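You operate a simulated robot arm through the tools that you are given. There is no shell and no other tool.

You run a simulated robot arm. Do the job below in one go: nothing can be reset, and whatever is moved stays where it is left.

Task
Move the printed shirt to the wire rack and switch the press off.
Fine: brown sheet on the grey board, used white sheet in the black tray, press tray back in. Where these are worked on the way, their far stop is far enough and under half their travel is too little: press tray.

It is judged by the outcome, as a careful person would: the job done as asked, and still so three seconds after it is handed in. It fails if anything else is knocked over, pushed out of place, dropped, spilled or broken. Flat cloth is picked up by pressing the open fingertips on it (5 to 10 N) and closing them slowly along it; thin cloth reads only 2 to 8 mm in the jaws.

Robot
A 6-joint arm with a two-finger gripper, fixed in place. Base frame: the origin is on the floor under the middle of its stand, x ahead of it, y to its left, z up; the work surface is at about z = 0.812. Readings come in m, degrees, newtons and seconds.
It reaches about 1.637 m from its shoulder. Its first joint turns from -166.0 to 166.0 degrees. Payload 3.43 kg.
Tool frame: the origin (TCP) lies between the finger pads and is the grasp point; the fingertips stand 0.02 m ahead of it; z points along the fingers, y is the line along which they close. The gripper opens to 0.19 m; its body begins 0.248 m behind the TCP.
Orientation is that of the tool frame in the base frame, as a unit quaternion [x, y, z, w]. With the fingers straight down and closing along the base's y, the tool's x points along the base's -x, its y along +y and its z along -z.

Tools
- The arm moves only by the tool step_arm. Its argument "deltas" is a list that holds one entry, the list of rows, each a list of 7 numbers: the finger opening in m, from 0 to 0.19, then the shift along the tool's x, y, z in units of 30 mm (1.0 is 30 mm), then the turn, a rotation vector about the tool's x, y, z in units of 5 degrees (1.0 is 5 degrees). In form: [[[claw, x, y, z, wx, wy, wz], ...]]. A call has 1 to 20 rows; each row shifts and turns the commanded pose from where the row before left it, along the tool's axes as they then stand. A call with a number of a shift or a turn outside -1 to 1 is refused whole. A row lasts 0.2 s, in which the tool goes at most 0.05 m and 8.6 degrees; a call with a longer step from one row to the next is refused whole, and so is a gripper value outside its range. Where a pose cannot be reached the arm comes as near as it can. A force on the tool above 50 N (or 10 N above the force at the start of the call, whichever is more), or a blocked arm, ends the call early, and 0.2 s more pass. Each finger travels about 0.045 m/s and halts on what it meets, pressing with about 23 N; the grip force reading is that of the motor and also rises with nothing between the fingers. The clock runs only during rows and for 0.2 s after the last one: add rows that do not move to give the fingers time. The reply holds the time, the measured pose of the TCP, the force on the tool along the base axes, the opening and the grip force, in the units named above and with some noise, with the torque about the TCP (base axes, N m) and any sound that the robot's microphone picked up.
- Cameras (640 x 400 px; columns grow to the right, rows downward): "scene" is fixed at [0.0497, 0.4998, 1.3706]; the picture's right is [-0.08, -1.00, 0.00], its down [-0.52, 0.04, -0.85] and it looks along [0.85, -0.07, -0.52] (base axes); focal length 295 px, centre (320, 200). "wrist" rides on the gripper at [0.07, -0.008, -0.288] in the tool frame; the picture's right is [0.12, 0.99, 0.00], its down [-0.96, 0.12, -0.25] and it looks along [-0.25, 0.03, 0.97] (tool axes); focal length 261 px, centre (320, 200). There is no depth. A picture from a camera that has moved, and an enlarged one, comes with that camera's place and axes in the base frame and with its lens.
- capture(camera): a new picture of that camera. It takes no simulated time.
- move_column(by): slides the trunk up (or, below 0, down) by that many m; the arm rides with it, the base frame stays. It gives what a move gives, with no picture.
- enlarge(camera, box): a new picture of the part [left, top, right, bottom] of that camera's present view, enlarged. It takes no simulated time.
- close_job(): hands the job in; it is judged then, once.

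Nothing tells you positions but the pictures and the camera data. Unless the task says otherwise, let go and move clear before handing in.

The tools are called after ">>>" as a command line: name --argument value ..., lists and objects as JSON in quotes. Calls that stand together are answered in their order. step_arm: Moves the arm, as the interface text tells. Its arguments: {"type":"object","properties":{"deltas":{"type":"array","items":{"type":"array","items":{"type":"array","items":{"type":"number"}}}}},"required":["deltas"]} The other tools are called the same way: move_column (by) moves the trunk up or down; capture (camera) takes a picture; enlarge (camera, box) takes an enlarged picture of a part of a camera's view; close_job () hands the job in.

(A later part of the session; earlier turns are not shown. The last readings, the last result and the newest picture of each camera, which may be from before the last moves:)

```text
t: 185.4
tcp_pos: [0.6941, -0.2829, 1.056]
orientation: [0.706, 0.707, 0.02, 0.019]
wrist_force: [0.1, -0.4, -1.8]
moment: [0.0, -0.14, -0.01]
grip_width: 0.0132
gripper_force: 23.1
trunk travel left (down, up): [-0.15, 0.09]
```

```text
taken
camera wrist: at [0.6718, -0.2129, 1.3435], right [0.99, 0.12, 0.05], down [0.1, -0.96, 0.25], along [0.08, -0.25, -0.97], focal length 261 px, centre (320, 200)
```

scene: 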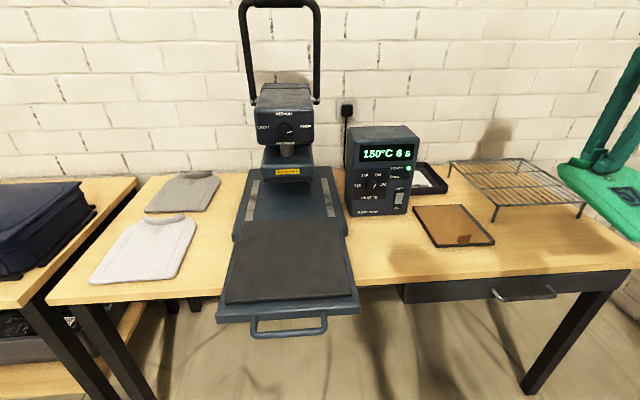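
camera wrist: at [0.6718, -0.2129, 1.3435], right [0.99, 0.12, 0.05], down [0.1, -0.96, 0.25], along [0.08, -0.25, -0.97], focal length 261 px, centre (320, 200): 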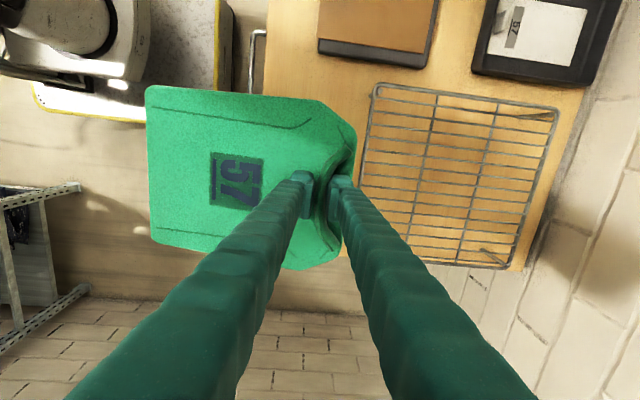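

The rack top spans about x 0.78–1.115, y −0.437–−0.123. I'll move forward so the shirt is centred over it.

>>> step_arm --deltas '[[[0.0, 0.02, 0.4, 0.021, 0, 0, 0], [0.0, 0.024, 0.832, 0.0436, 0, 0, 0], [0.0, 0.024, 0.832, 0.0436, 0, 0, 0], [0.0, 0.024, 0.832, 0.0436, 0, 0, 0], [0.0, 0.024, 0.832, 0.0436, 0, 0, 0], [0.0, 0.024, 0.832, 0.0436, 0, 0, 0], [0.0, 0.024, 0.832, 0.0436, 0, 0, 0], [0.0, 0.024, 0.832, 0.0436, 0, 0, 0], [0.0, 0.024, 0.832, 0.0436, 0, 0, 0], [0.0, 0.024, 0.832, 0.0436, 0, 0, 0], [0.0, 0.024, 0.832, 0.0436, 0, 0, 0], [0.0, 0.024, 0.832, 0.0436, 0, 0, 0], [0.0, 0.024, 0.832, 0.0436, 0, 0, 0], [0.0, 0.024, 0.832, 0.0436, 0, 0, 0], [0.0, 0.02, 0.43, 0.022, 0, 0, 0], [0.0, 0, 0, 0, 0, 0, 0]]]'

>>> capture --camera "scene"

>>> capture --camera "wrist"

>>> enlarge --camera "scene" --box '[420, 80, 640, 250]'

```text
t: 188.8
tcp_pos: [1.0453, -0.2707, 1.056]
orientation: [0.706, 0.708, 0.018, 0.019]
wrist_force: [-0.7, -0.7, -2.4]
moment: [0.0, -0.09, 0.0]
grip_width: 0.0132
gripper_force: 23.5
trunk travel left (down, up): [-0.15, 0.09]
```

```text
taken
```

scene: 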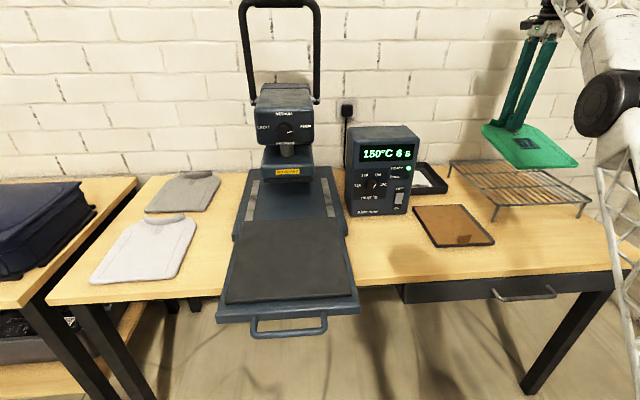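

```text
taken
camera wrist: at [1.0229, -0.2016, 1.3431], right [0.99, 0.12, 0.05], down [0.1, -0.96, 0.25], along [0.08, -0.25, -0.97], focal length 261 px, centre (320, 200)
```

wrist: 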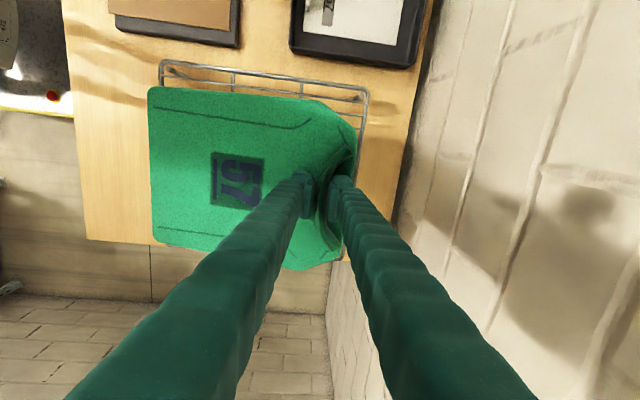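

```text
2.35 times, centred on (530, 165) of scene
camera zoom: at [0.0497, 0.4998, 1.3706], right [-0.08, -1.0, 0.0], down [-0.52, 0.04, -0.85], along [0.85, -0.07, -0.52], focal length 694 px, centre (-174, 282)
```

zoom: 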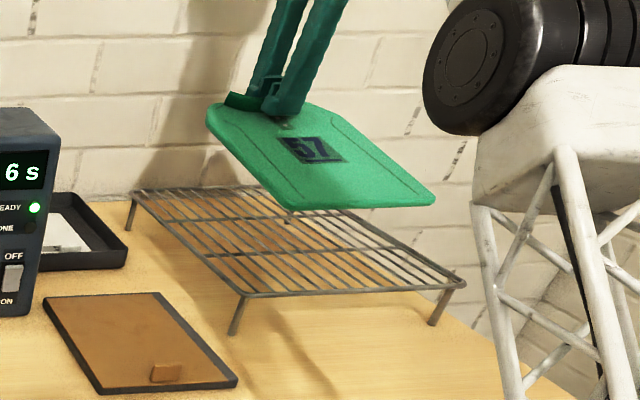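

The shirt is centred above the rack and nearly level. I'll lower it most of the way.

>>> step_arm --deltas '[[[0.0, 0, -0.02, 0.4, 0, 0, 0], [0.0, 0, -0.038, 0.7, 0, 0, 0], [0.0, 0, -0.038, 0.7, 0, 0, 0], [0.0, 0, -0.038, 0.7, 0, 0, 0], [0.0, 0, -0.038, 0.7, 0, 0, 0], [0.0, 0, -0.02, 0.4, 0, 0, 0], [0.0, 0, 0, 0, 0, 0, 0]]]'

>>> capture --camera "wrist"

>>> enlarge --camera "scene" --box '[420, 100, 640, 250]'

```text
t: 190.4
tcp_pos: [1.0468, -0.2726, 0.9481]
orientation: [0.706, 0.708, 0.019, 0.02]
wrist_force: [-0.4, 0.6, -1.4]
moment: [0.01, -0.09, -0.01]
grip_width: 0.0132
gripper_force: 23.3
trunk travel left (down, up): [-0.15, 0.09]
```

```text
taken
camera wrist: at [1.0246, -0.202, 1.2343], right [0.99, 0.12, 0.05], down [0.1, -0.96, 0.25], along [0.08, -0.25, -0.97], focal length 261 px, centre (320, 200)
```

wrist: 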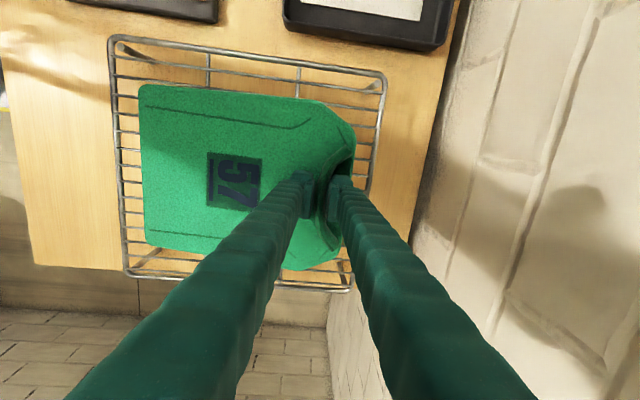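

```text
2.67 times, centred on (530, 175) of scene
camera zoom: at [0.0497, 0.4998, 1.3706], right [-0.08, -1.0, 0.0], down [-0.52, 0.04, -0.85], along [0.85, -0.07, -0.52], focal length 787 px, centre (-240, 267)
```

zoom: 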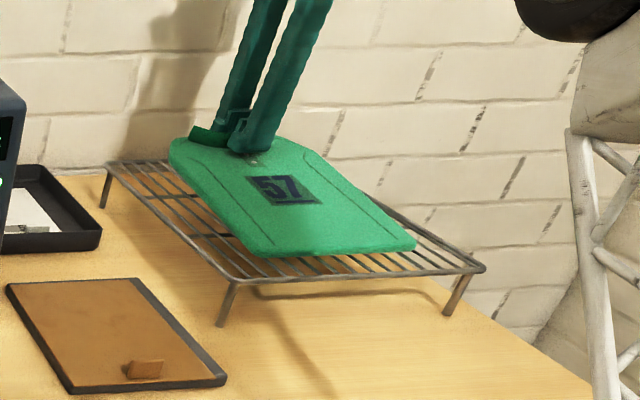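

>>> step_arm --deltas '[[[0.0, 0, -0.015, 0.3, 0, 0, 0], [0.0, 0, -0.015, 0.3, 0, 0, 0], [0.0, 0, -0.01, 0.2, 0, 0, 0], [0.0, 0, 0, 0, 0, 0, 0]]]'

>>> enlarge --camera "scene" --box '[440, 130, 600, 250]'

```text
t: 191.4
tcp_pos: [1.0475, -0.2695, 0.9232]
orientation: [0.706, 0.707, 0.02, 0.019]
wrist_force: [-0.4, 0.2, -0.6]
moment: [0.05, 0.03, 0.05]
grip_width: 0.0131
gripper_force: 23.5
trunk travel left (down, up): [-0.15, 0.09]
```

```text
3.33 times, centred on (520, 190) of scene
camera zoom: at [0.0497, 0.4998, 1.3706], right [-0.08, -1.0, 0.0], down [-0.52, 0.04, -0.85], along [0.85, -0.07, -0.52], focal length 984 px, centre (-347, 233)
```

zoom: 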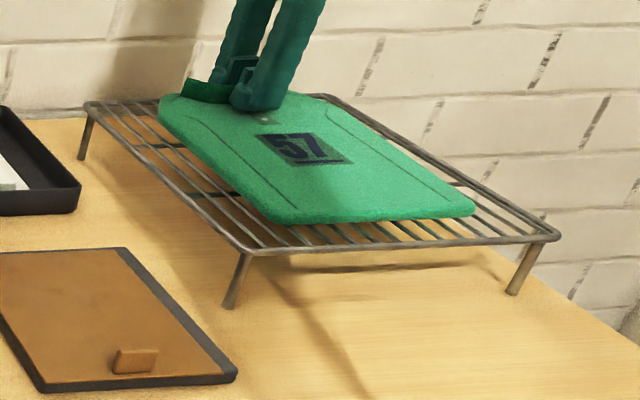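

The hem has begun to touch the rack. I'll lower the rest slowly.

>>> step_arm --deltas '[[[0.0, 0, -0.005, 0.1, 0, 0, 0], [0.0, 0, -0.005, 0.1, 0, 0, 0], [0.0, 0, -0.005, 0.1, 0, 0, 0], [0.0, 0, 0, 0, 0, 0, 0]]]'

>>> step_arm --deltas '[[[0.0, 0, -0.004, 0.07, 0, 0, 0], [0.0, 0, -0.004, 0.07, 0, 0, 0], [0.0, 0, 0, 0, 0, 0, 0]]]'

>>> enlarge --camera "scene" --box '[440, 130, 600, 250]'

```text
t: 192.4
tcp_pos: [1.0464, -0.2696, 0.915]
orientation: [0.706, 0.707, 0.02, 0.02]
wrist_force: [0.1, -0.1, -0.1]
moment: [0.01, 0.0, -0.02]
grip_width: 0.013
gripper_force: 23.2
trunk travel left (down, up): [-0.15, 0.09]
```

```text
t: 193.2
tcp_pos: [1.0448, -0.2713, 0.9126]
orientation: [0.706, 0.707, 0.019, 0.019]
wrist_force: [4.2, 1.3, 14.2]
moment: [0.0, 0.0, 0.03]
grip_width: 0.0133
gripper_force: 23.5
trunk travel left (down, up): [-0.15, 0.09]
```

```text
3.33 times, centred on (520, 190) of scene
camera zoom: at [0.0497, 0.4998, 1.3706], right [-0.08, -1.0, 0.0], down [-0.52, 0.04, -0.85], along [0.85, -0.07, -0.52], focal length 984 px, centre (-347, 233)
```

zoom: 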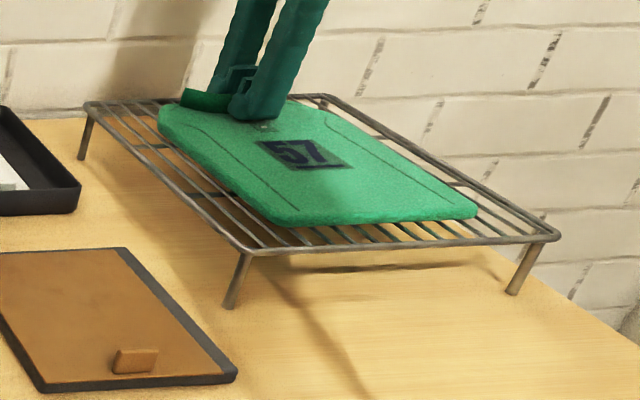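

The shirt rests on the rack. I'll relieve the pressure, open gently and lift straight up.

>>> step_arm --deltas '[[[0.0, 0, 0, -0.025, 0, 0, 0], [0.008, 0, 0, 0, 0, 0, 0], [0.014, 0, 0, 0, 0, 0, 0], [0.018, 0, 0, 0, 0, 0, 0], [0.022, 0, 0, 0, 0, 0, 0], [0.026, 0, 0, 0, 0, 0, 0], [0.03, 0, 0, 0, 0, 0, 0], [0.03, 0, 0.005, -0.1, 0, 0, 0], [0.03, 0, 0.01, -0.2, 0, 0, 0], [0.03, 0, 0.015, -0.3, 0, 0, 0], [0.03, 0, 0.03, -0.6, 0, 0, 0], [0.03, 0, 0.04, -0.8, 0, 0, 0], [0.03, 0, 0.05, -1, 0, 0, 0], [0.03, 0, 0.05, -1, 0, 0, 0], [0.03, 0, 0, 0, 0, 0, 0]]]'

>>> capture --camera "wrist"

>>> enlarge --camera "scene" --box '[440, 130, 600, 250]'

```text
t: 196.4
tcp_pos: [1.0448, -0.2704, 1.0262]
orientation: [0.706, 0.708, 0.019, 0.02]
wrist_force: [0.0, 0.4, 0.3]
moment: [0.0, 0.02, 0.01]
grip_width: 0.0298
gripper_force: 0.1
trunk travel left (down, up): [-0.15, 0.09]
```

```text
taken
camera wrist: at [1.023, -0.2005, 1.3137], right [0.99, 0.12, 0.05], down [0.1, -0.96, 0.25], along [0.08, -0.25, -0.97], focal length 261 px, centre (320, 200)
```

wrist: 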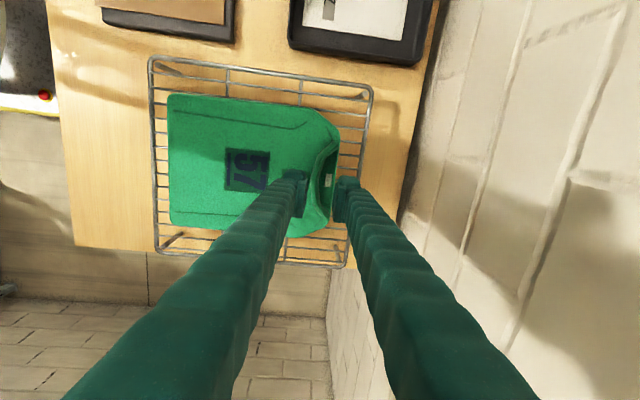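

```text
3.33 times, centred on (520, 190) of scene
camera zoom: at [0.0497, 0.4998, 1.3706], right [-0.08, -1.0, 0.0], down [-0.52, 0.04, -0.85], along [0.85, -0.07, -0.52], focal length 984 px, centre (-347, 233)
```

zoom: 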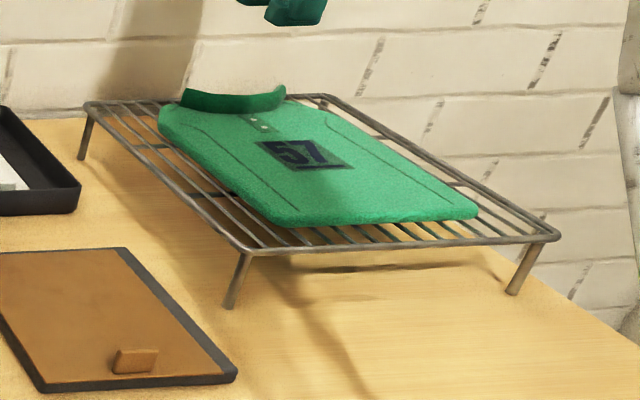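

The shirt is lying on the rack inside its edges. Next I'll back away from the rack, remove the tilt and turn the gripper, then deal with the power switch.

>>> step_arm --deltas '[[[0.03, 0, -0.4, -0.4, 0, 0, 0], [0.03, 0, -0.9, -0.4, 0, 0, 0], [0.03, 0, -1, -0.05, 0, 0, 0], [0.03, 0, -1, -0.05, 0, 0, 0], [0.03, 0, -1, -0.05, 0, 0, 0], [0.03, 0, -1, -0.05, 0, 0, 0], [0.03, 0, -1, -0.05, 0, 0, 0], [0.03, 0, -1, -0.05, 0, 0, 0], [0.03, 0, -1, -0.05, 0, 0, 0], [0.03, 0, -1, -0.05, 0, 0, 0], [0.03, 0, -1, -0.05, 0, 0, 0], [0.03, 0, -1, -0.05, 0, 0, 0], [0.03, 0, -1, -0.05, 0, 0, 0], [0.03, 0, -1, -0.05, 0, 0, 0], [0.03, 0, -0.8, -0.05, 0, 0, 0], [0.03, 0, 0, 0, 0.6, 0, 0], [0.03, 0, 0, 0, 0, 0, 0]]]'

>>> step_arm --deltas '[[[0.02, 0, 0, 0, 0, 0, -1], [0.01, 0, 0, 0, 0, 0, -1], [0.0, 0, 0, 0, 0, 0, -1], [0.0, 0, 0, 0, 0, 0, -1], [0.0, 0, 0, 0, 0, 0, -1], [0.0, 0, 0, 0, 0, 0, -1], [0.0, 0, 0, 0, 0, 0, -1], [0.0, 0, 0, 0, 0, 0, -1], [0.0, 0, 0, 0, 0, 0, -1], [0.0, 0, 0, 0, 0, 0, -1], [0.0, 0, 0, 0, 0, 0, -1], [0.0, 0, 0, 0, 0, 0, -1], [0.0, 0, 0, 0, 0, 0, -1], [0.0, 0, 0, 0, 0, 0, -1], [0.0, 0, 0, 0, 0, 0, -1], [0.0, 0, 0, 0, 0, 0, -1], [0.0, 0, 0, 0, 0, 0, -1], [0.0, 0, 0, 0, 0, 0, -1], [0.0, 0, 0, 0, 0, 0, 0]]]'

>>> capture --camera "scene"

>>> capture --camera "wrist"

```text
t: 200.0
tcp_pos: [0.6208, -0.2702, 1.0526]
orientation: [0.707, 0.708, 0.0, -0.001]
wrist_force: [0.9, -0.1, 0.4]
moment: [-0.01, 0.0, 0.0]
grip_width: 0.0298
gripper_force: 0.1
trunk travel left (down, up): [-0.15, 0.09]
```

```text
t: 204.0
tcp_pos: [0.6188, -0.2709, 1.0523]
orientation: [-0.002, 1.0, 0.0, 0.001]
wrist_force: [0.2, 0.1, -0.4]
moment: [-0.02, 0.01, 0.0]
grip_width: 0.0001
gripper_force: 22.9
trunk travel left (down, up): [-0.15, 0.09]
```

```text
taken
```

scene: 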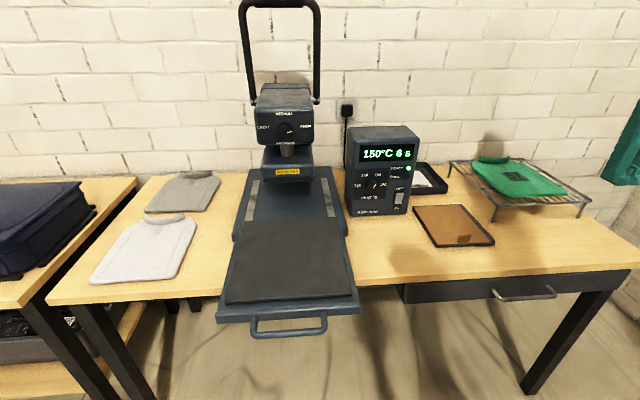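

```text
taken
camera wrist: at [0.5504, -0.2796, 1.3403], right [-0.12, 0.99, 0.0], down [0.96, 0.12, 0.25], along [0.25, 0.03, -0.97], focal length 261 px, centre (320, 200)
```

wrist: 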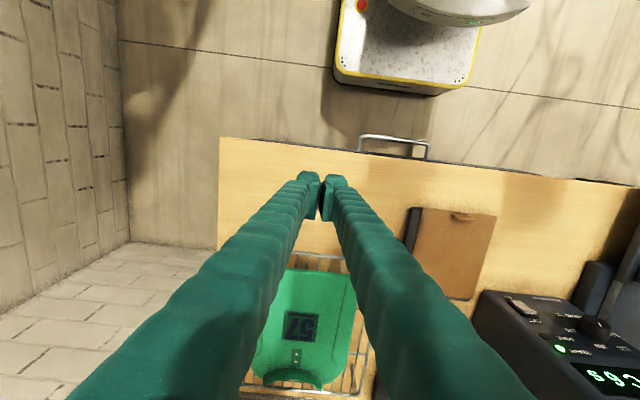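

The shirt, brown sheet and white sheet are all in place. I'll tilt the closed gripper 45° forward and bring it in front of the control box, level with the switch.

>>> step_arm --deltas '[[[0.0, 0, 0.9, 0, 0, 0, 0], [0.0, 0, 0.9, 0, 0, 0, 0], [0.0, 0, 0.9, 0, 0, 0, 0], [0.0, 0, 0.9, 0, 0, -1, 0], [0.0, 0, 0.9, 0, 0, -1, 0], [0.0, 0, 0.9, 0, 0, -1, 0], [0.0, 0, 0.9, 0, 0, -1, 0], [0.0, 0, 0.9, 0, 0, -1, 0], [0.0, 0, 0.9, 0, 0, -1, 0], [0.0, 0, 0.9, 0, 0, -1, 0], [0.0, 0, 0.9, 0, 0, -1, 0], [0.0, 0, 0.9, 0, 0, -1, 0], [0.0, 0, 0.9, 0, 0, 0, 0], [0.0, 0, 0.9, 0, 0, 0, 0], [0.0, 0, 0.9, 0, 0, 0, 0], [0.0, 0, 0.9, 0, 0, 0, 0], [0.0, 0, 0.5, 0, 0, 0, 0], [0.0, 0, 0, 0, 0, 0, 0]]]'

>>> capture --camera "wrist"

>>> capture --camera "scene"

```text
t: 207.8
tcp_pos: [0.6177, 0.177, 1.0523]
orientation: [0.001, 0.923, -0.001, 0.384]
wrist_force: [0.2, -0.1, -0.6]
moment: [0.0, 0.02, -0.01]
grip_width: 0.0
gripper_force: 22.9
trunk travel left (down, up): [-0.15, 0.09]
```

```text
taken
camera wrist: at [0.3662, 0.1683, 1.2064], right [-0.08, 0.99, -0.08], down [0.5, 0.12, 0.86], along [0.86, 0.03, -0.51], focal length 261 px, centre (320, 200)
```

wrist: 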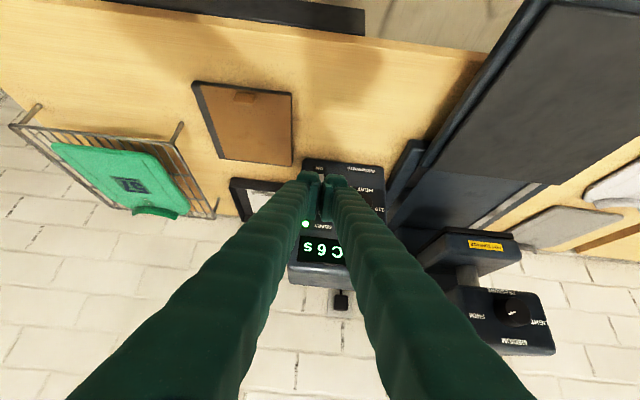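

```text
taken
```

scene: 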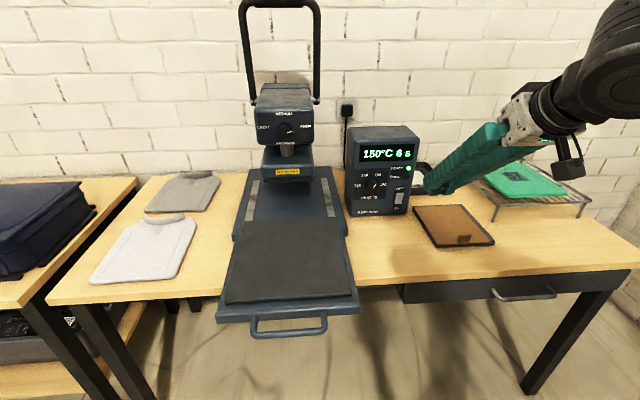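

>>> enlarge --camera "wrist" --box '[280, 150, 400, 280]'

>>> enlarge --camera "scene" --box '[370, 150, 430, 220]'

```text
3.08 times, centred on (340, 215) of wrist
camera zoom: at [0.3662, 0.1683, 1.2064], right [-0.08, 0.99, -0.08], down [0.5, 0.12, 0.86], along [0.86, 0.03, -0.51], focal length 802 px, centre (258, 154)
```

zoom: 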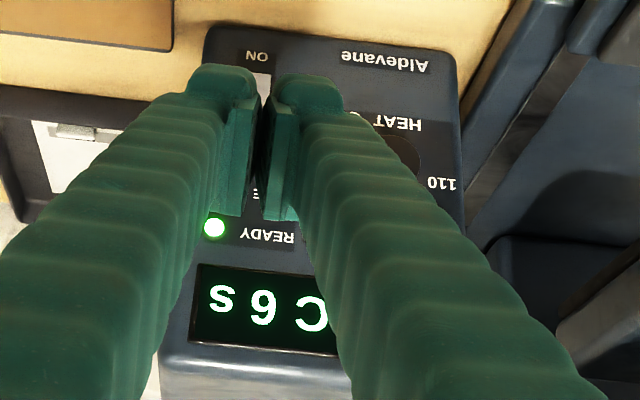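

```text
5.71 times, centred on (400, 185) of scene
camera zoom: at [0.0497, 0.4998, 1.3706], right [-0.08, -1.0, 0.0], down [-0.52, 0.04, -0.85], along [0.85, -0.07, -0.52], focal length 1686 px, centre (-137, 286)
```

zoom: 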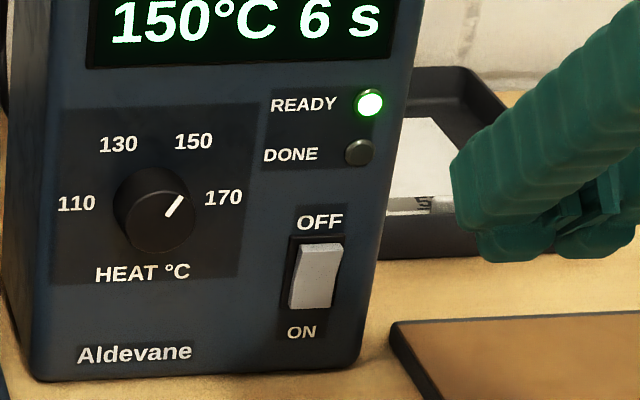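

The rocker is centred at about (0.846, 0.175, 0.877), spanning z 0.85–0.90, with OFF at the top. I'll bring the closed fingertips close to the upper half, stopping short of contact.

>>> step_arm --deltas '[[[0.0, -0.016, -0.008, 0.9, 0, 0, 0], [0.0, -0.016, -0.008, 0.95, 0, 0, 0], [0.0, -0.016, -0.008, 0.95, 0, 0, 0], [0.0, -0.016, -0.008, 0.95, 0, 0, 0], [0.0, -0.016, -0.008, 0.95, 0, 0, 0], [0.0, -0.016, -0.008, 0.95, 0, 0, 0], [0.0, -0.016, -0.008, 0.95, 0, 0, 0], [0.0, -0.016, -0.008, 0.8, 0, 0, 0], [0.0, 0, 0, 0, 0, 0, 0]]]'

>>> enlarge --camera "scene" --box '[350, 140, 450, 230]'

>>> enlarge --camera "wrist" --box '[260, 130, 400, 280]'

```text
t: 209.8
tcp_pos: [0.779, 0.1757, 0.8988]
orientation: [-0.002, 0.923, 0.001, 0.384]
wrist_force: [-0.6, -0.1, 1.0]
moment: [-0.02, 0.0, -0.01]
grip_width: 0.0
gripper_force: 22.7
trunk travel left (down, up): [-0.15, 0.09]
```

```text
4.44 times, centred on (400, 185) of scene
camera zoom: at [0.0497, 0.4998, 1.3706], right [-0.08, -1.0, 0.0], down [-0.52, 0.04, -0.85], along [0.85, -0.07, -0.52], focal length 1312 px, centre (-36, 267)
```

zoom: 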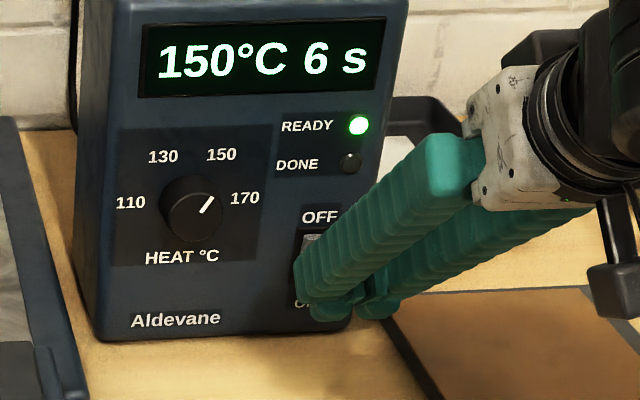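

```text
2.67 times, centred on (330, 205) of wrist
camera zoom: at [0.5268, 0.1665, 1.053], right [-0.09, 0.99, -0.08], down [0.5, 0.12, 0.86], along [0.86, 0.03, -0.51], focal length 695 px, centre (293, 187)
```

zoom: 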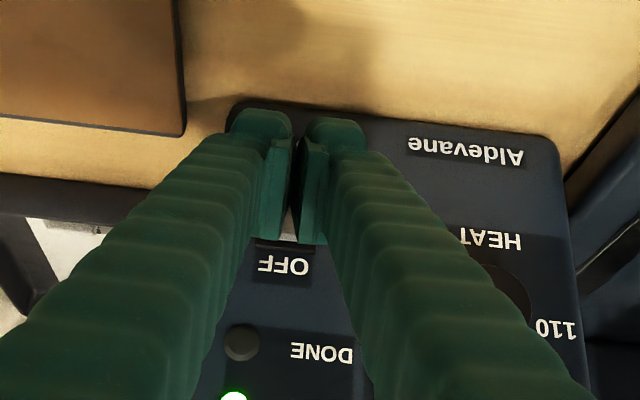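

>>> step_arm --deltas '[[[0.0, 0.224, 0, 0.224, 0, 0, 0], [0.0, -0.12, 0, 0.12, 0, 0, 0], [0.0, -0.12, 0, 0.12, 0, 0, 0], [0.0, -0.12, 0, 0.12, 0, 0, 0], [0.0, 0, 0, 0, 0, 0, 0]]]'

>>> enlarge --camera "scene" --box '[350, 140, 450, 230]'

```text
t: 211.0
tcp_pos: [0.7957, 0.1747, 0.8903]
orientation: [0.001, 0.924, 0.0, 0.384]
wrist_force: [0.0, 0.5, -0.1]
moment: [-0.01, 0.03, 0.0]
grip_width: 0.0001
gripper_force: 23.2
trunk travel left (down, up): [-0.15, 0.09]
```

```text
4.44 times, centred on (400, 185) of scene
camera zoom: at [0.0497, 0.4998, 1.3706], right [-0.08, -1.0, 0.0], down [-0.52, 0.04, -0.85], along [0.85, -0.07, -0.52], focal length 1312 px, centre (-36, 267)
```

zoom: 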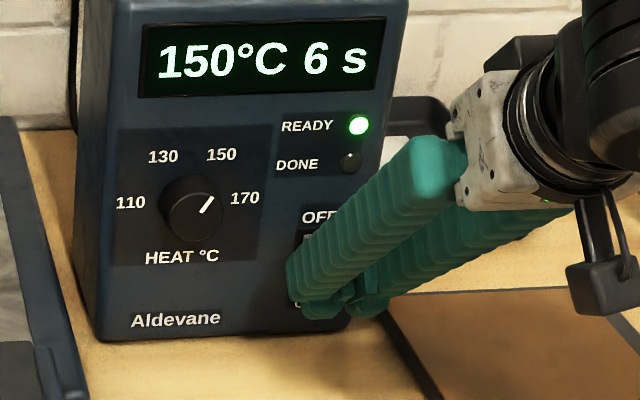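

>>> step_arm --deltas '[[[0.0, -0.047, 0, 0.047, 0, 0, 0], [0.0, -0.047, 0, 0.047, 0, 0, 0], [0.0, -0.047, 0, 0.047, 0, 0, 0], [0.0, -0.047, 0, 0.047, 0, 0, 0], [0.0, 0, 0, 0, 0, 0, 0]]]'

>>> step_arm --deltas '[[[0.0, -0.047, 0, 0.047, 0, 0, 0], [0.0, -0.047, 0, 0.047, 0, 0, 0], [0.0, 0, 0, 0, 0, 0, 0]]]'

>>> step_arm --deltas '[[[0.0, -0.047, 0, 0.047, 0, 0, 0], [0.0, -0.047, 0, 0.047, 0, 0, 0], [0.0, 0, 0, 0, 0, 0, 0]]]'

```text
t: 212.2
tcp_pos: [0.803, 0.175, 0.8893]
orientation: [0.0, 0.924, -0.001, 0.383]
wrist_force: [1.5, -0.8, -0.5]
moment: [-0.03, -0.01, 0.02]
grip_width: 0.0001
gripper_force: 23.1
trunk travel left (down, up): [-0.15, 0.09]
```

```text
t: 213.0
tcp_pos: [0.8062, 0.1758, 0.8894]
orientation: [0.001, 0.924, 0.0, 0.383]
wrist_force: [0.6, 0.2, -0.1]
moment: [0.01, -0.01, -0.01]
grip_width: 0.0
gripper_force: 23.2
trunk travel left (down, up): [-0.15, 0.09]
```

```text
t: 213.8
tcp_pos: [0.8111, 0.1755, 0.8894]
orientation: [0.0, 0.924, 0.0, 0.383]
wrist_force: [-0.3, -0.1, -0.9]
moment: [0.01, 0.0, 0.04]
grip_width: 0.0001
gripper_force: 23.1
trunk travel left (down, up): [-0.15, 0.09]
```

>>> step_arm --deltas '[[[0.0, -0.047, 0, 0.047, 0, 0, 0], [0.0, -0.047, 0, 0.047, 0, 0, 0], [0.0, 0, 0, 0, 0, 0, 0]]]'

>>> enlarge --camera "scene" --box '[350, 140, 450, 230]'

```text
t: 214.6
tcp_pos: [0.8154, 0.1746, 0.8899]
orientation: [0.0, 0.923, -0.001, 0.384]
wrist_force: [-0.4, -0.5, 0.0]
moment: [0.0, 0.0, -0.01]
grip_width: 0.0002
gripper_force: 23.1
trunk travel left (down, up): [-0.15, 0.09]
```

```text
4.44 times, centred on (400, 185) of scene
camera zoom: at [0.0497, 0.4998, 1.3706], right [-0.08, -1.0, 0.0], down [-0.52, 0.04, -0.85], along [0.85, -0.07, -0.52], focal length 1312 px, centre (-36, 267)
```

zoom: 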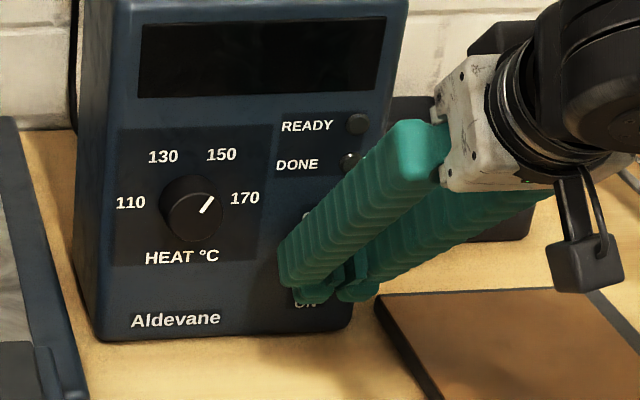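

The display and READY lamp went dark, so the press is off. I'll withdraw straight back, then check the switch.

>>> step_arm --deltas '[[[0.0, 0.2, 0, -0.2, 0, 0, 0], [0.0, 0.5, 0, -0.5, 0, 0, 0], [0.0, 0.6, 0, -0.6, 0, 0, 0], [0.0, 0.6, 0, -0.6, 0, 0, 0], [0.0, 0.6, 0, -0.6, 0, 0, 0], [0.0, 0, 0, -0.9, 0, 0, 0], [0.0, 0, 0, -0.9, 0, 0, 0], [0.0, 0, 0, -0.9, 0, 0, 0], [0.0, 0, 0, -0.9, 0, 0, 0], [0.0, 0, 0, 0, 0, 0, 0]]]'

>>> enlarge --camera "scene" --box '[340, 120, 440, 230]'

>>> capture --camera "scene"

```text
t: 216.8
tcp_pos: [0.6297, 0.177, 0.9633]
orientation: [0.0, 0.923, 0.0, 0.384]
wrist_force: [0.9, 0.8, -0.1]
moment: [0.02, 0.02, 0.03]
grip_width: 0.0001
gripper_force: 23.2
trunk travel left (down, up): [-0.15, 0.09]
```

```text
3.64 times, centred on (390, 175) of scene
camera zoom: at [0.0497, 0.4998, 1.3706], right [-0.08, -1.0, 0.0], down [-0.52, 0.04, -0.85], along [0.85, -0.07, -0.52], focal length 1073 px, centre (66, 291)
```

zoom: 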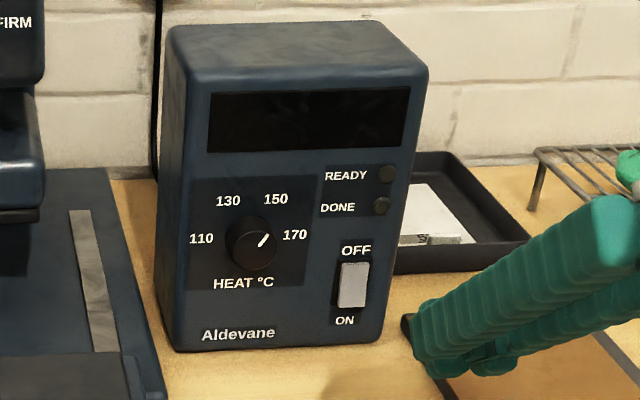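

```text
taken
```

scene: 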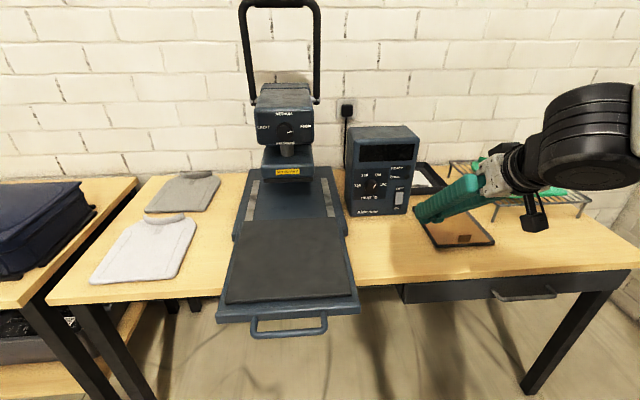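

The switch now shows OFF and stays dark. Last item: push the press tray back in. I'll return the gripper to vertical while moving up and back, and locate the handle.

>>> step_arm --deltas '[[[0.0, -0.5, 0, -0.5, 0, 0, 0], [0.0, -0.6, 0, -0.6, 0, 0, 0], [0.0, -0.6, 0, -0.6, 0, 0, 0], [0.0, 0, 0, 0, 0, 1, 0], [0.0, 0, 0, 0, 0, 1, 0], [0.0, 0, 0, 0, 0, 1, 0], [0.0, 0, 0, 0, 0, 1, 0], [0.0, 0, 0, 0, 0, 1, 0], [0.0, 0, 0, 0, 0, 1, 0], [0.0, 0, 0, 0, 0, 1, 0], [0.0, 0, 0, 0, 0, 1, 0], [0.0, 0, 0, 0, 0, 1, 0], [0.0, 0, 0, 0, 0, 0, 0]]]'

>>> enlarge --camera "scene" --box '[205, 220, 375, 350]'

```text
t: 219.6
tcp_pos: [0.6318, 0.1753, 1.0379]
orientation: [-0.001, 1.0, 0.0, 0.0]
wrist_force: [0.4, 0.9, -0.2]
moment: [-0.06, 0.01, 0.01]
grip_width: 0.0
gripper_force: 23.0
trunk travel left (down, up): [-0.15, 0.09]
```

```text
3.08 times, centred on (290, 285) of scene
camera zoom: at [0.0497, 0.4998, 1.3706], right [-0.08, -1.0, 0.0], down [-0.52, 0.04, -0.85], along [0.85, -0.07, -0.52], focal length 908 px, centre (412, -62)
```

zoom: 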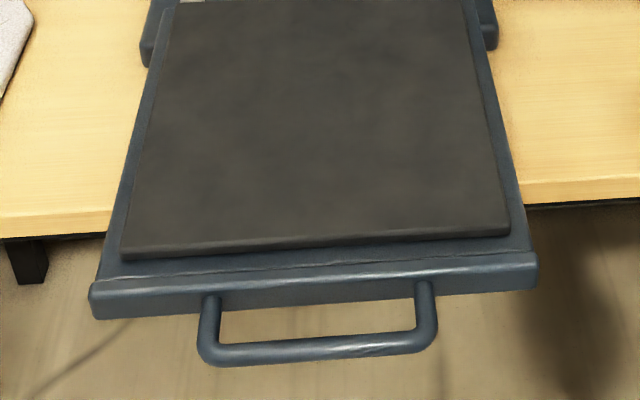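

The handle bar is at about (0.407, 0.529, 0.851). I'll move to a point just in front of it, above first.

>>> step_arm --deltas '[[[0.0, 0.4, 0.5, 0, 0, 0, 0], [0.0, 0.667, 0.843, 0, 0, 0, 0], [0.0, 0.667, 0.843, 0, 0, 0, 0], [0.0, 0.667, 0.843, 0, 0, 0, 0], [0.0, 0.667, 0.843, 0, 0, 0, 0], [0.0, 0.667, 0.843, 0, 0, 0, 0], [0.0, 0.667, 0.843, 0, 0, 0, 0], [0.0, 0.667, 0.843, 0, 0, 0, 0], [0.0, 0.667, 0.843, 0, 0, 0, 0], [0.0, 0.667, 0.843, 0, 0, 0, 0], [0.0, 0.667, 0.843, 0, 0, 0, 0], [0.0, 0.667, 0.843, 0, 0, 0, 0], [0.0, 0.667, 0.843, 0, 0, 0, 0], [0.0, 0.667, 0.843, 0, 0, 0, 0], [0.0, 0.27, 0.34, 0, 0, 0, 0], [0.0, 0, 0, 0, 0, 0, 0]]]'

>>> capture --camera "wrist"

>>> capture --camera "scene"

```text
t: 223.0
tcp_pos: [0.3515, 0.5286, 1.0347]
orientation: [0.0, 1.0, 0.0, 0.001]
wrist_force: [0.9, 0.5, 0.0]
moment: [0.02, -0.01, -0.02]
grip_width: 0.0002
gripper_force: 23.4
trunk travel left (down, up): [-0.15, 0.09]
```

```text
taken
camera wrist: at [0.283, 0.5207, 1.3243], right [-0.12, 0.99, 0.0], down [0.96, 0.12, 0.25], along [0.25, 0.03, -0.97], focal length 261 px, centre (320, 200)
```

wrist: 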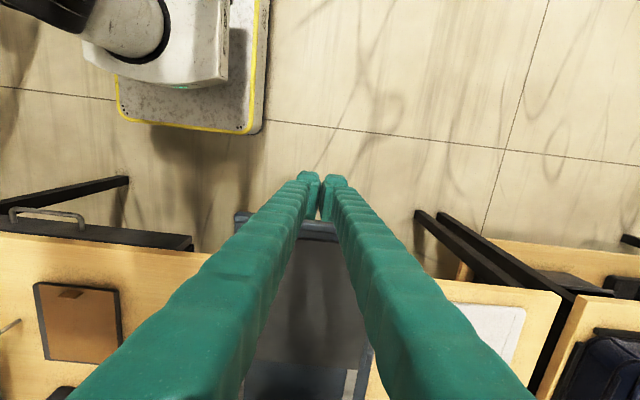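

```text
taken
```

scene: 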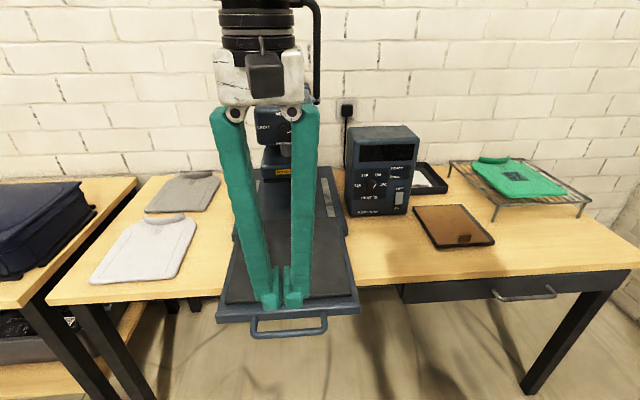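

>>> enlarge --camera "wrist" --box '[220, 150, 420, 270]'

```text
3.20 times, centred on (320, 210) of wrist
camera zoom: at [0.283, 0.5207, 1.3243], right [-0.12, 0.99, 0.0], down [0.96, 0.12, 0.25], along [0.25, 0.03, -0.97], focal length 834 px, centre (320, 168)
```

zoom: 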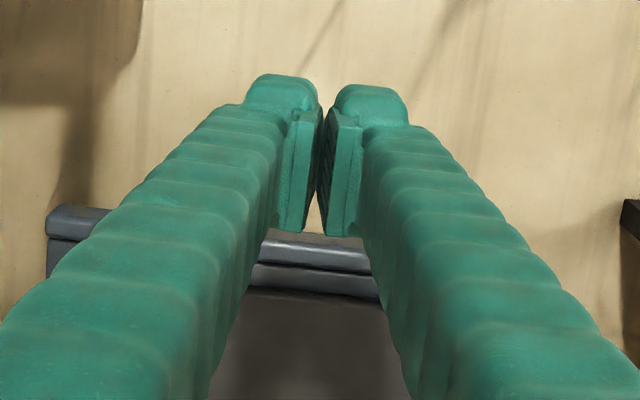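

>>> step_arm --deltas '[[[0.0, 0, 0, 0.9, 0, 0, 0], [0.0, 0, 0, 0.95, 0, 0, 0], [0.0, 0, 0, 0.95, 0, 0, 0], [0.0, 0, 0, 0.95, 0, 0, 0], [0.0, 0, 0, 0.95, 0, 0, 0], [0.0, 0, 0, 0.7, 0, 0, 0], [0.0, 0, 0, 0.45, 0, 0, 0], [0.0, 0, 0, 0, 0, 0, 0]]]'

>>> enlarge --camera "wrist" --box '[180, 130, 460, 300]'

>>> enlarge --camera "scene" --box '[205, 220, 375, 370]'

```text
t: 224.8
tcp_pos: [0.3521, 0.5289, 0.8596]
orientation: [-0.001, 1.0, 0.0, 0.001]
wrist_force: [-0.2, -0.4, 0.5]
moment: [-0.02, -0.01, 0.01]
grip_width: 0.0
gripper_force: 23.5
trunk travel left (down, up): [-0.15, 0.09]
```

```text
2.29 times, centred on (320, 215) of wrist
camera zoom: at [0.2825, 0.5196, 1.1492], right [-0.12, 0.99, 0.0], down [0.96, 0.12, 0.25], along [0.25, 0.03, -0.97], focal length 596 px, centre (320, 166)
```

zoom: 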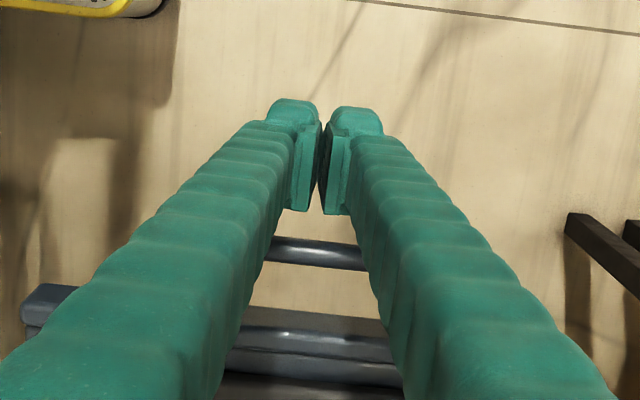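

```text
2.67 times, centred on (290, 295) of scene
camera zoom: at [0.0497, 0.4998, 1.3706], right [-0.08, -1.0, 0.0], down [-0.52, 0.04, -0.85], along [0.85, -0.07, -0.52], focal length 787 px, centre (400, -53)
```

zoom: 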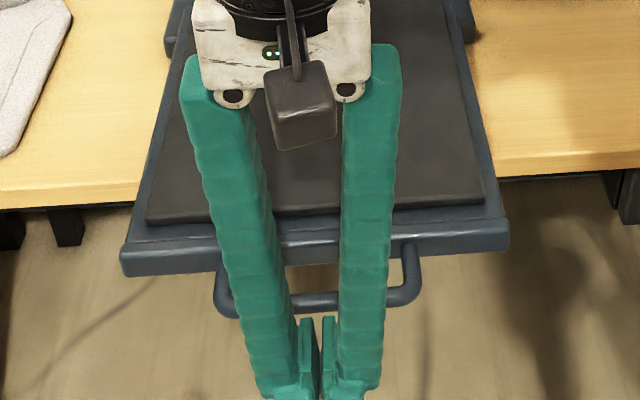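

The closed fingers stand in front of the bar. I'll push it in gently, starting slowly.

>>> step_arm --deltas '[[[0.0, -0.3, 0, 0, 0, 0, 0], [0.0, -0.3, 0, 0, 0, 0, 0], [0.0, -0.2, 0, 0, 0, 0, 0], [0.0, -0.2, 0, 0, 0, 0, 0], [0.0, -0.3, 0, 0, 0, 0, 0], [0.0, -0.4, 0, 0, 0, 0, 0], [0.0, -0.4, 0, 0, 0, 0, 0], [0.0, -0.4, 0, 0, 0, 0, 0], [0.0, 0, 0, 0, 0, 0, 0]]]'

>>> enlarge --camera "scene" --box '[205, 200, 375, 350]'

```text
t: 226.8
tcp_pos: [0.4272, 0.5301, 0.8632]
orientation: [-0.001, 1.0, 0.0, 0.001]
wrist_force: [-0.1, 0.5, -0.4]
moment: [-0.03, -0.04, -0.03]
grip_width: 0.0004
gripper_force: 23.5
trunk travel left (down, up): [-0.15, 0.09]
```

```text
2.67 times, centred on (290, 275) of scene
camera zoom: at [0.0497, 0.4998, 1.3706], right [-0.08, -1.0, 0.0], down [-0.52, 0.04, -0.85], along [0.85, -0.07, -0.52], focal length 787 px, centre (400, 0)
```

zoom: 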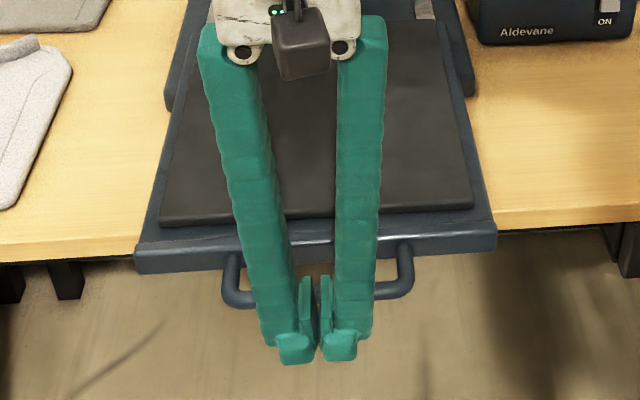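

The tray is moving in with hardly any force. I'll continue to near its home position.

>>> step_arm --deltas '[[[0.0, -0.4, 0, 0.1, 0, 0, 0], [0.0, -0.5, 0, 0, 0, 0, 0], [0.0, -0.5, 0, 0, 0, 0, 0], [0.0, -0.5, 0, 0, 0, 0, 0], [0.0, -0.5, 0, 0, 0, 0, 0], [0.0, -0.5, 0, 0, 0, 0, 0], [0.0, -0.5, 0, 0, 0, 0, 0], [0.0, -0.5, 0, 0, 0, 0, 0], [0.0, -0.5, 0, 0, 0, 0, 0], [0.0, -0.5, 0, 0, 0, 0, 0], [0.0, -0.5, 0, 0, 0, 0, 0], [0.0, -0.5, 0, 0, 0, 0, 0], [0.0, -0.5, 0, 0, 0, 0, 0], [0.0, -0.4, 0, 0, 0, 0, 0], [0.0, -0.3, 0, 0, 0, 0, 0], [0.0, 0, 0, 0, 0, 0, 0]]]'

>>> capture --camera "scene"

>>> capture --camera "wrist"

```text
t: 230.2
tcp_pos: [0.6398, 0.5282, 0.8587]
orientation: [-0.001, 1.0, 0.0, 0.001]
wrist_force: [-0.6, -0.1, -0.7]
moment: [-0.04, 0.04, -0.04]
grip_width: 0.0
gripper_force: 23.3
trunk travel left (down, up): [-0.15, 0.09]
```

```text
taken
```

scene: 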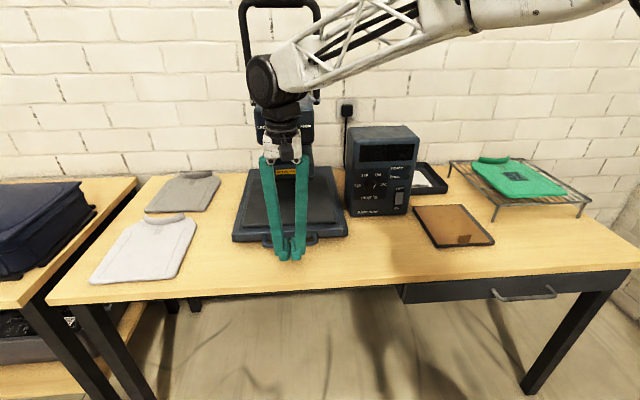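

```text
taken
camera wrist: at [0.5709, 0.5203, 1.1472], right [-0.12, 0.99, 0.0], down [0.96, 0.12, 0.25], along [0.25, 0.03, -0.97], focal length 261 px, centre (320, 200)
```

wrist: 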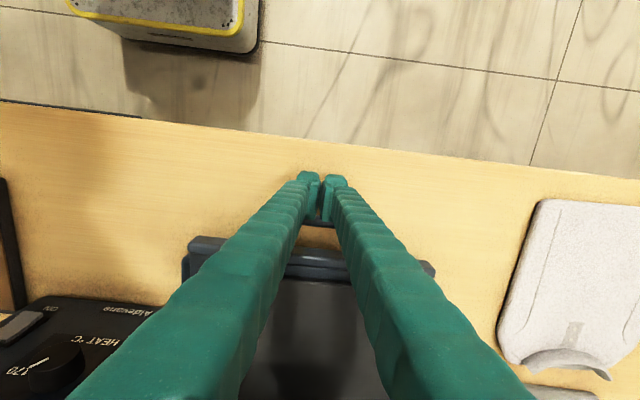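

>>> step_arm --deltas '[[[0.0, -0.2, 0, 0, 0, 0, 0], [0.0, -0.2, 0, 0, 0, 0, 0], [0.0, -0.2, 0, 0, 0, 0, 0], [0.0, -0.2, 0, 0, 0, 0, 0], [0.0, 0, 0, 0, 0, 0, 0]]]'

>>> enlarge --camera "wrist" --box '[200, 150, 440, 330]'

>>> enlarge --camera "scene" --box '[220, 150, 360, 270]'

```text
t: 231.4
tcp_pos: [0.6632, 0.5288, 0.8573]
orientation: [0.0, 1.0, 0.001, 0.001]
wrist_force: [-0.3, -0.6, -0.2]
moment: [0.02, 0.01, 0.02]
grip_width: 0.0
gripper_force: 23.4
trunk travel left (down, up): [-0.15, 0.09]
```

```text
2.22 times, centred on (320, 240) of wrist
camera zoom: at [0.5941, 0.5195, 1.1468], right [-0.12, 0.99, 0.0], down [0.96, 0.12, 0.25], along [0.25, 0.03, -0.97], focal length 579 px, centre (320, 111)
```

zoom: 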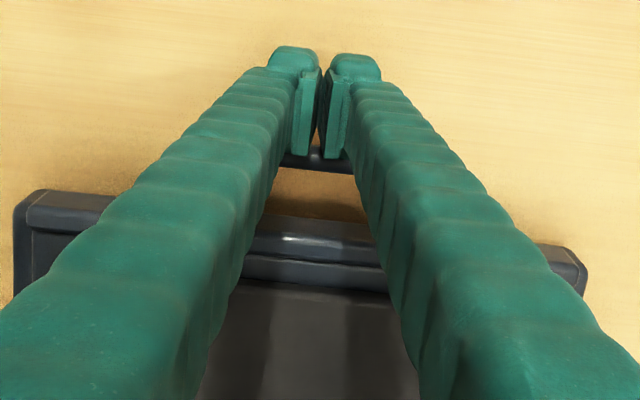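

```text
3.33 times, centred on (290, 210) of scene
camera zoom: at [0.0497, 0.4998, 1.3706], right [-0.08, -1.0, 0.0], down [-0.52, 0.04, -0.85], along [0.85, -0.07, -0.52], focal length 984 px, centre (420, 167)
```

zoom: 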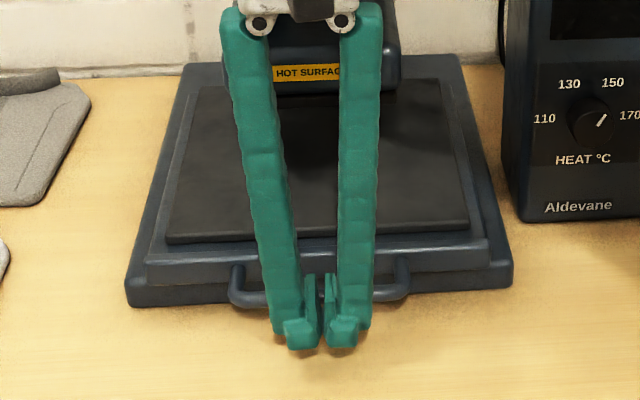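

>>> step_arm --deltas '[[[0.0, -0.1, 0, 0, 0, 0, 0], [0.0, -0.1, 0, 0, 0, 0, 0], [0.0, 0, 0, 0, 0, 0, 0]]]'

>>> step_arm --deltas '[[[0.0, -0.08, 0, 0, 0, 0, 0], [0.0, -0.08, 0, 0, 0, 0, 0], [0.0, 0, 0, 0, 0, 0, 0]]]'

```text
t: 232.2
tcp_pos: [0.6699, 0.5285, 0.858]
orientation: [0.0, 1.0, 0.001, 0.001]
wrist_force: [0.0, 0.3, 0.2]
moment: [0.0, -0.05, -0.02]
grip_width: 0.0
gripper_force: 23.3
trunk travel left (down, up): [-0.15, 0.09]
```

```text
t: 233.0
tcp_pos: [0.6758, 0.529, 0.8587]
orientation: [-0.001, 1.0, 0.0, 0.001]
wrist_force: [-2.6, -0.8, 0.6]
moment: [-0.04, 0.04, 0.01]
grip_width: 0.0001
gripper_force: 23.0
trunk travel left (down, up): [-0.15, 0.09]
```

>>> step_arm --deltas '[[[0.0, -0.06, 0, 0, 0, 0, 0], [0.0, 0, 0, 0, 0, 0, 0]]]'

>>> step_arm --deltas '[[[0.0, -0.05, 0, 0, 0, 0, 0], [0.0, 0, 0, 0, 0, 0, 0]]]'

>>> enlarge --camera "scene" --box '[220, 60, 360, 250]'

```text
t: 233.6
tcp_pos: [0.676, 0.528, 0.8598]
orientation: [-0.001, 1.0, 0.0, 0.0]
wrist_force: [-23.1, -1.1, -4.8]
moment: [-0.04, 0.3, 0.07]
grip_width: 0.0059
gripper_force: 34.5
trunk travel left (down, up): [-0.15, 0.09]
```

```text
t: 234.3
tcp_pos: [0.6755, 0.5273, 0.859]
orientation: [0.0, 1.0, -0.001, -0.003]
wrist_force: [-34.0, 9.5, 0.7]
moment: [0.25, 0.2, 0.39]
grip_width: 0.0061
gripper_force: 34.2
trunk travel left (down, up): [-0.15, 0.09]
stopped in row 2: the force on the tool passed its limit at 52 N (the readings are from after the stop); the commanded pose is now the measured one
```

```text
2.11 times, centred on (290, 155) of scene
camera zoom: at [0.0497, 0.4998, 1.3706], right [-0.08, -1.0, 0.0], down [-0.52, 0.04, -0.85], along [0.85, -0.07, -0.52], focal length 621 px, centre (383, 295)
```

zoom: 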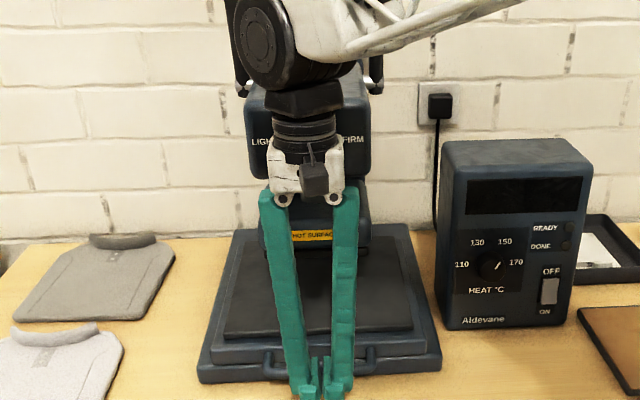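

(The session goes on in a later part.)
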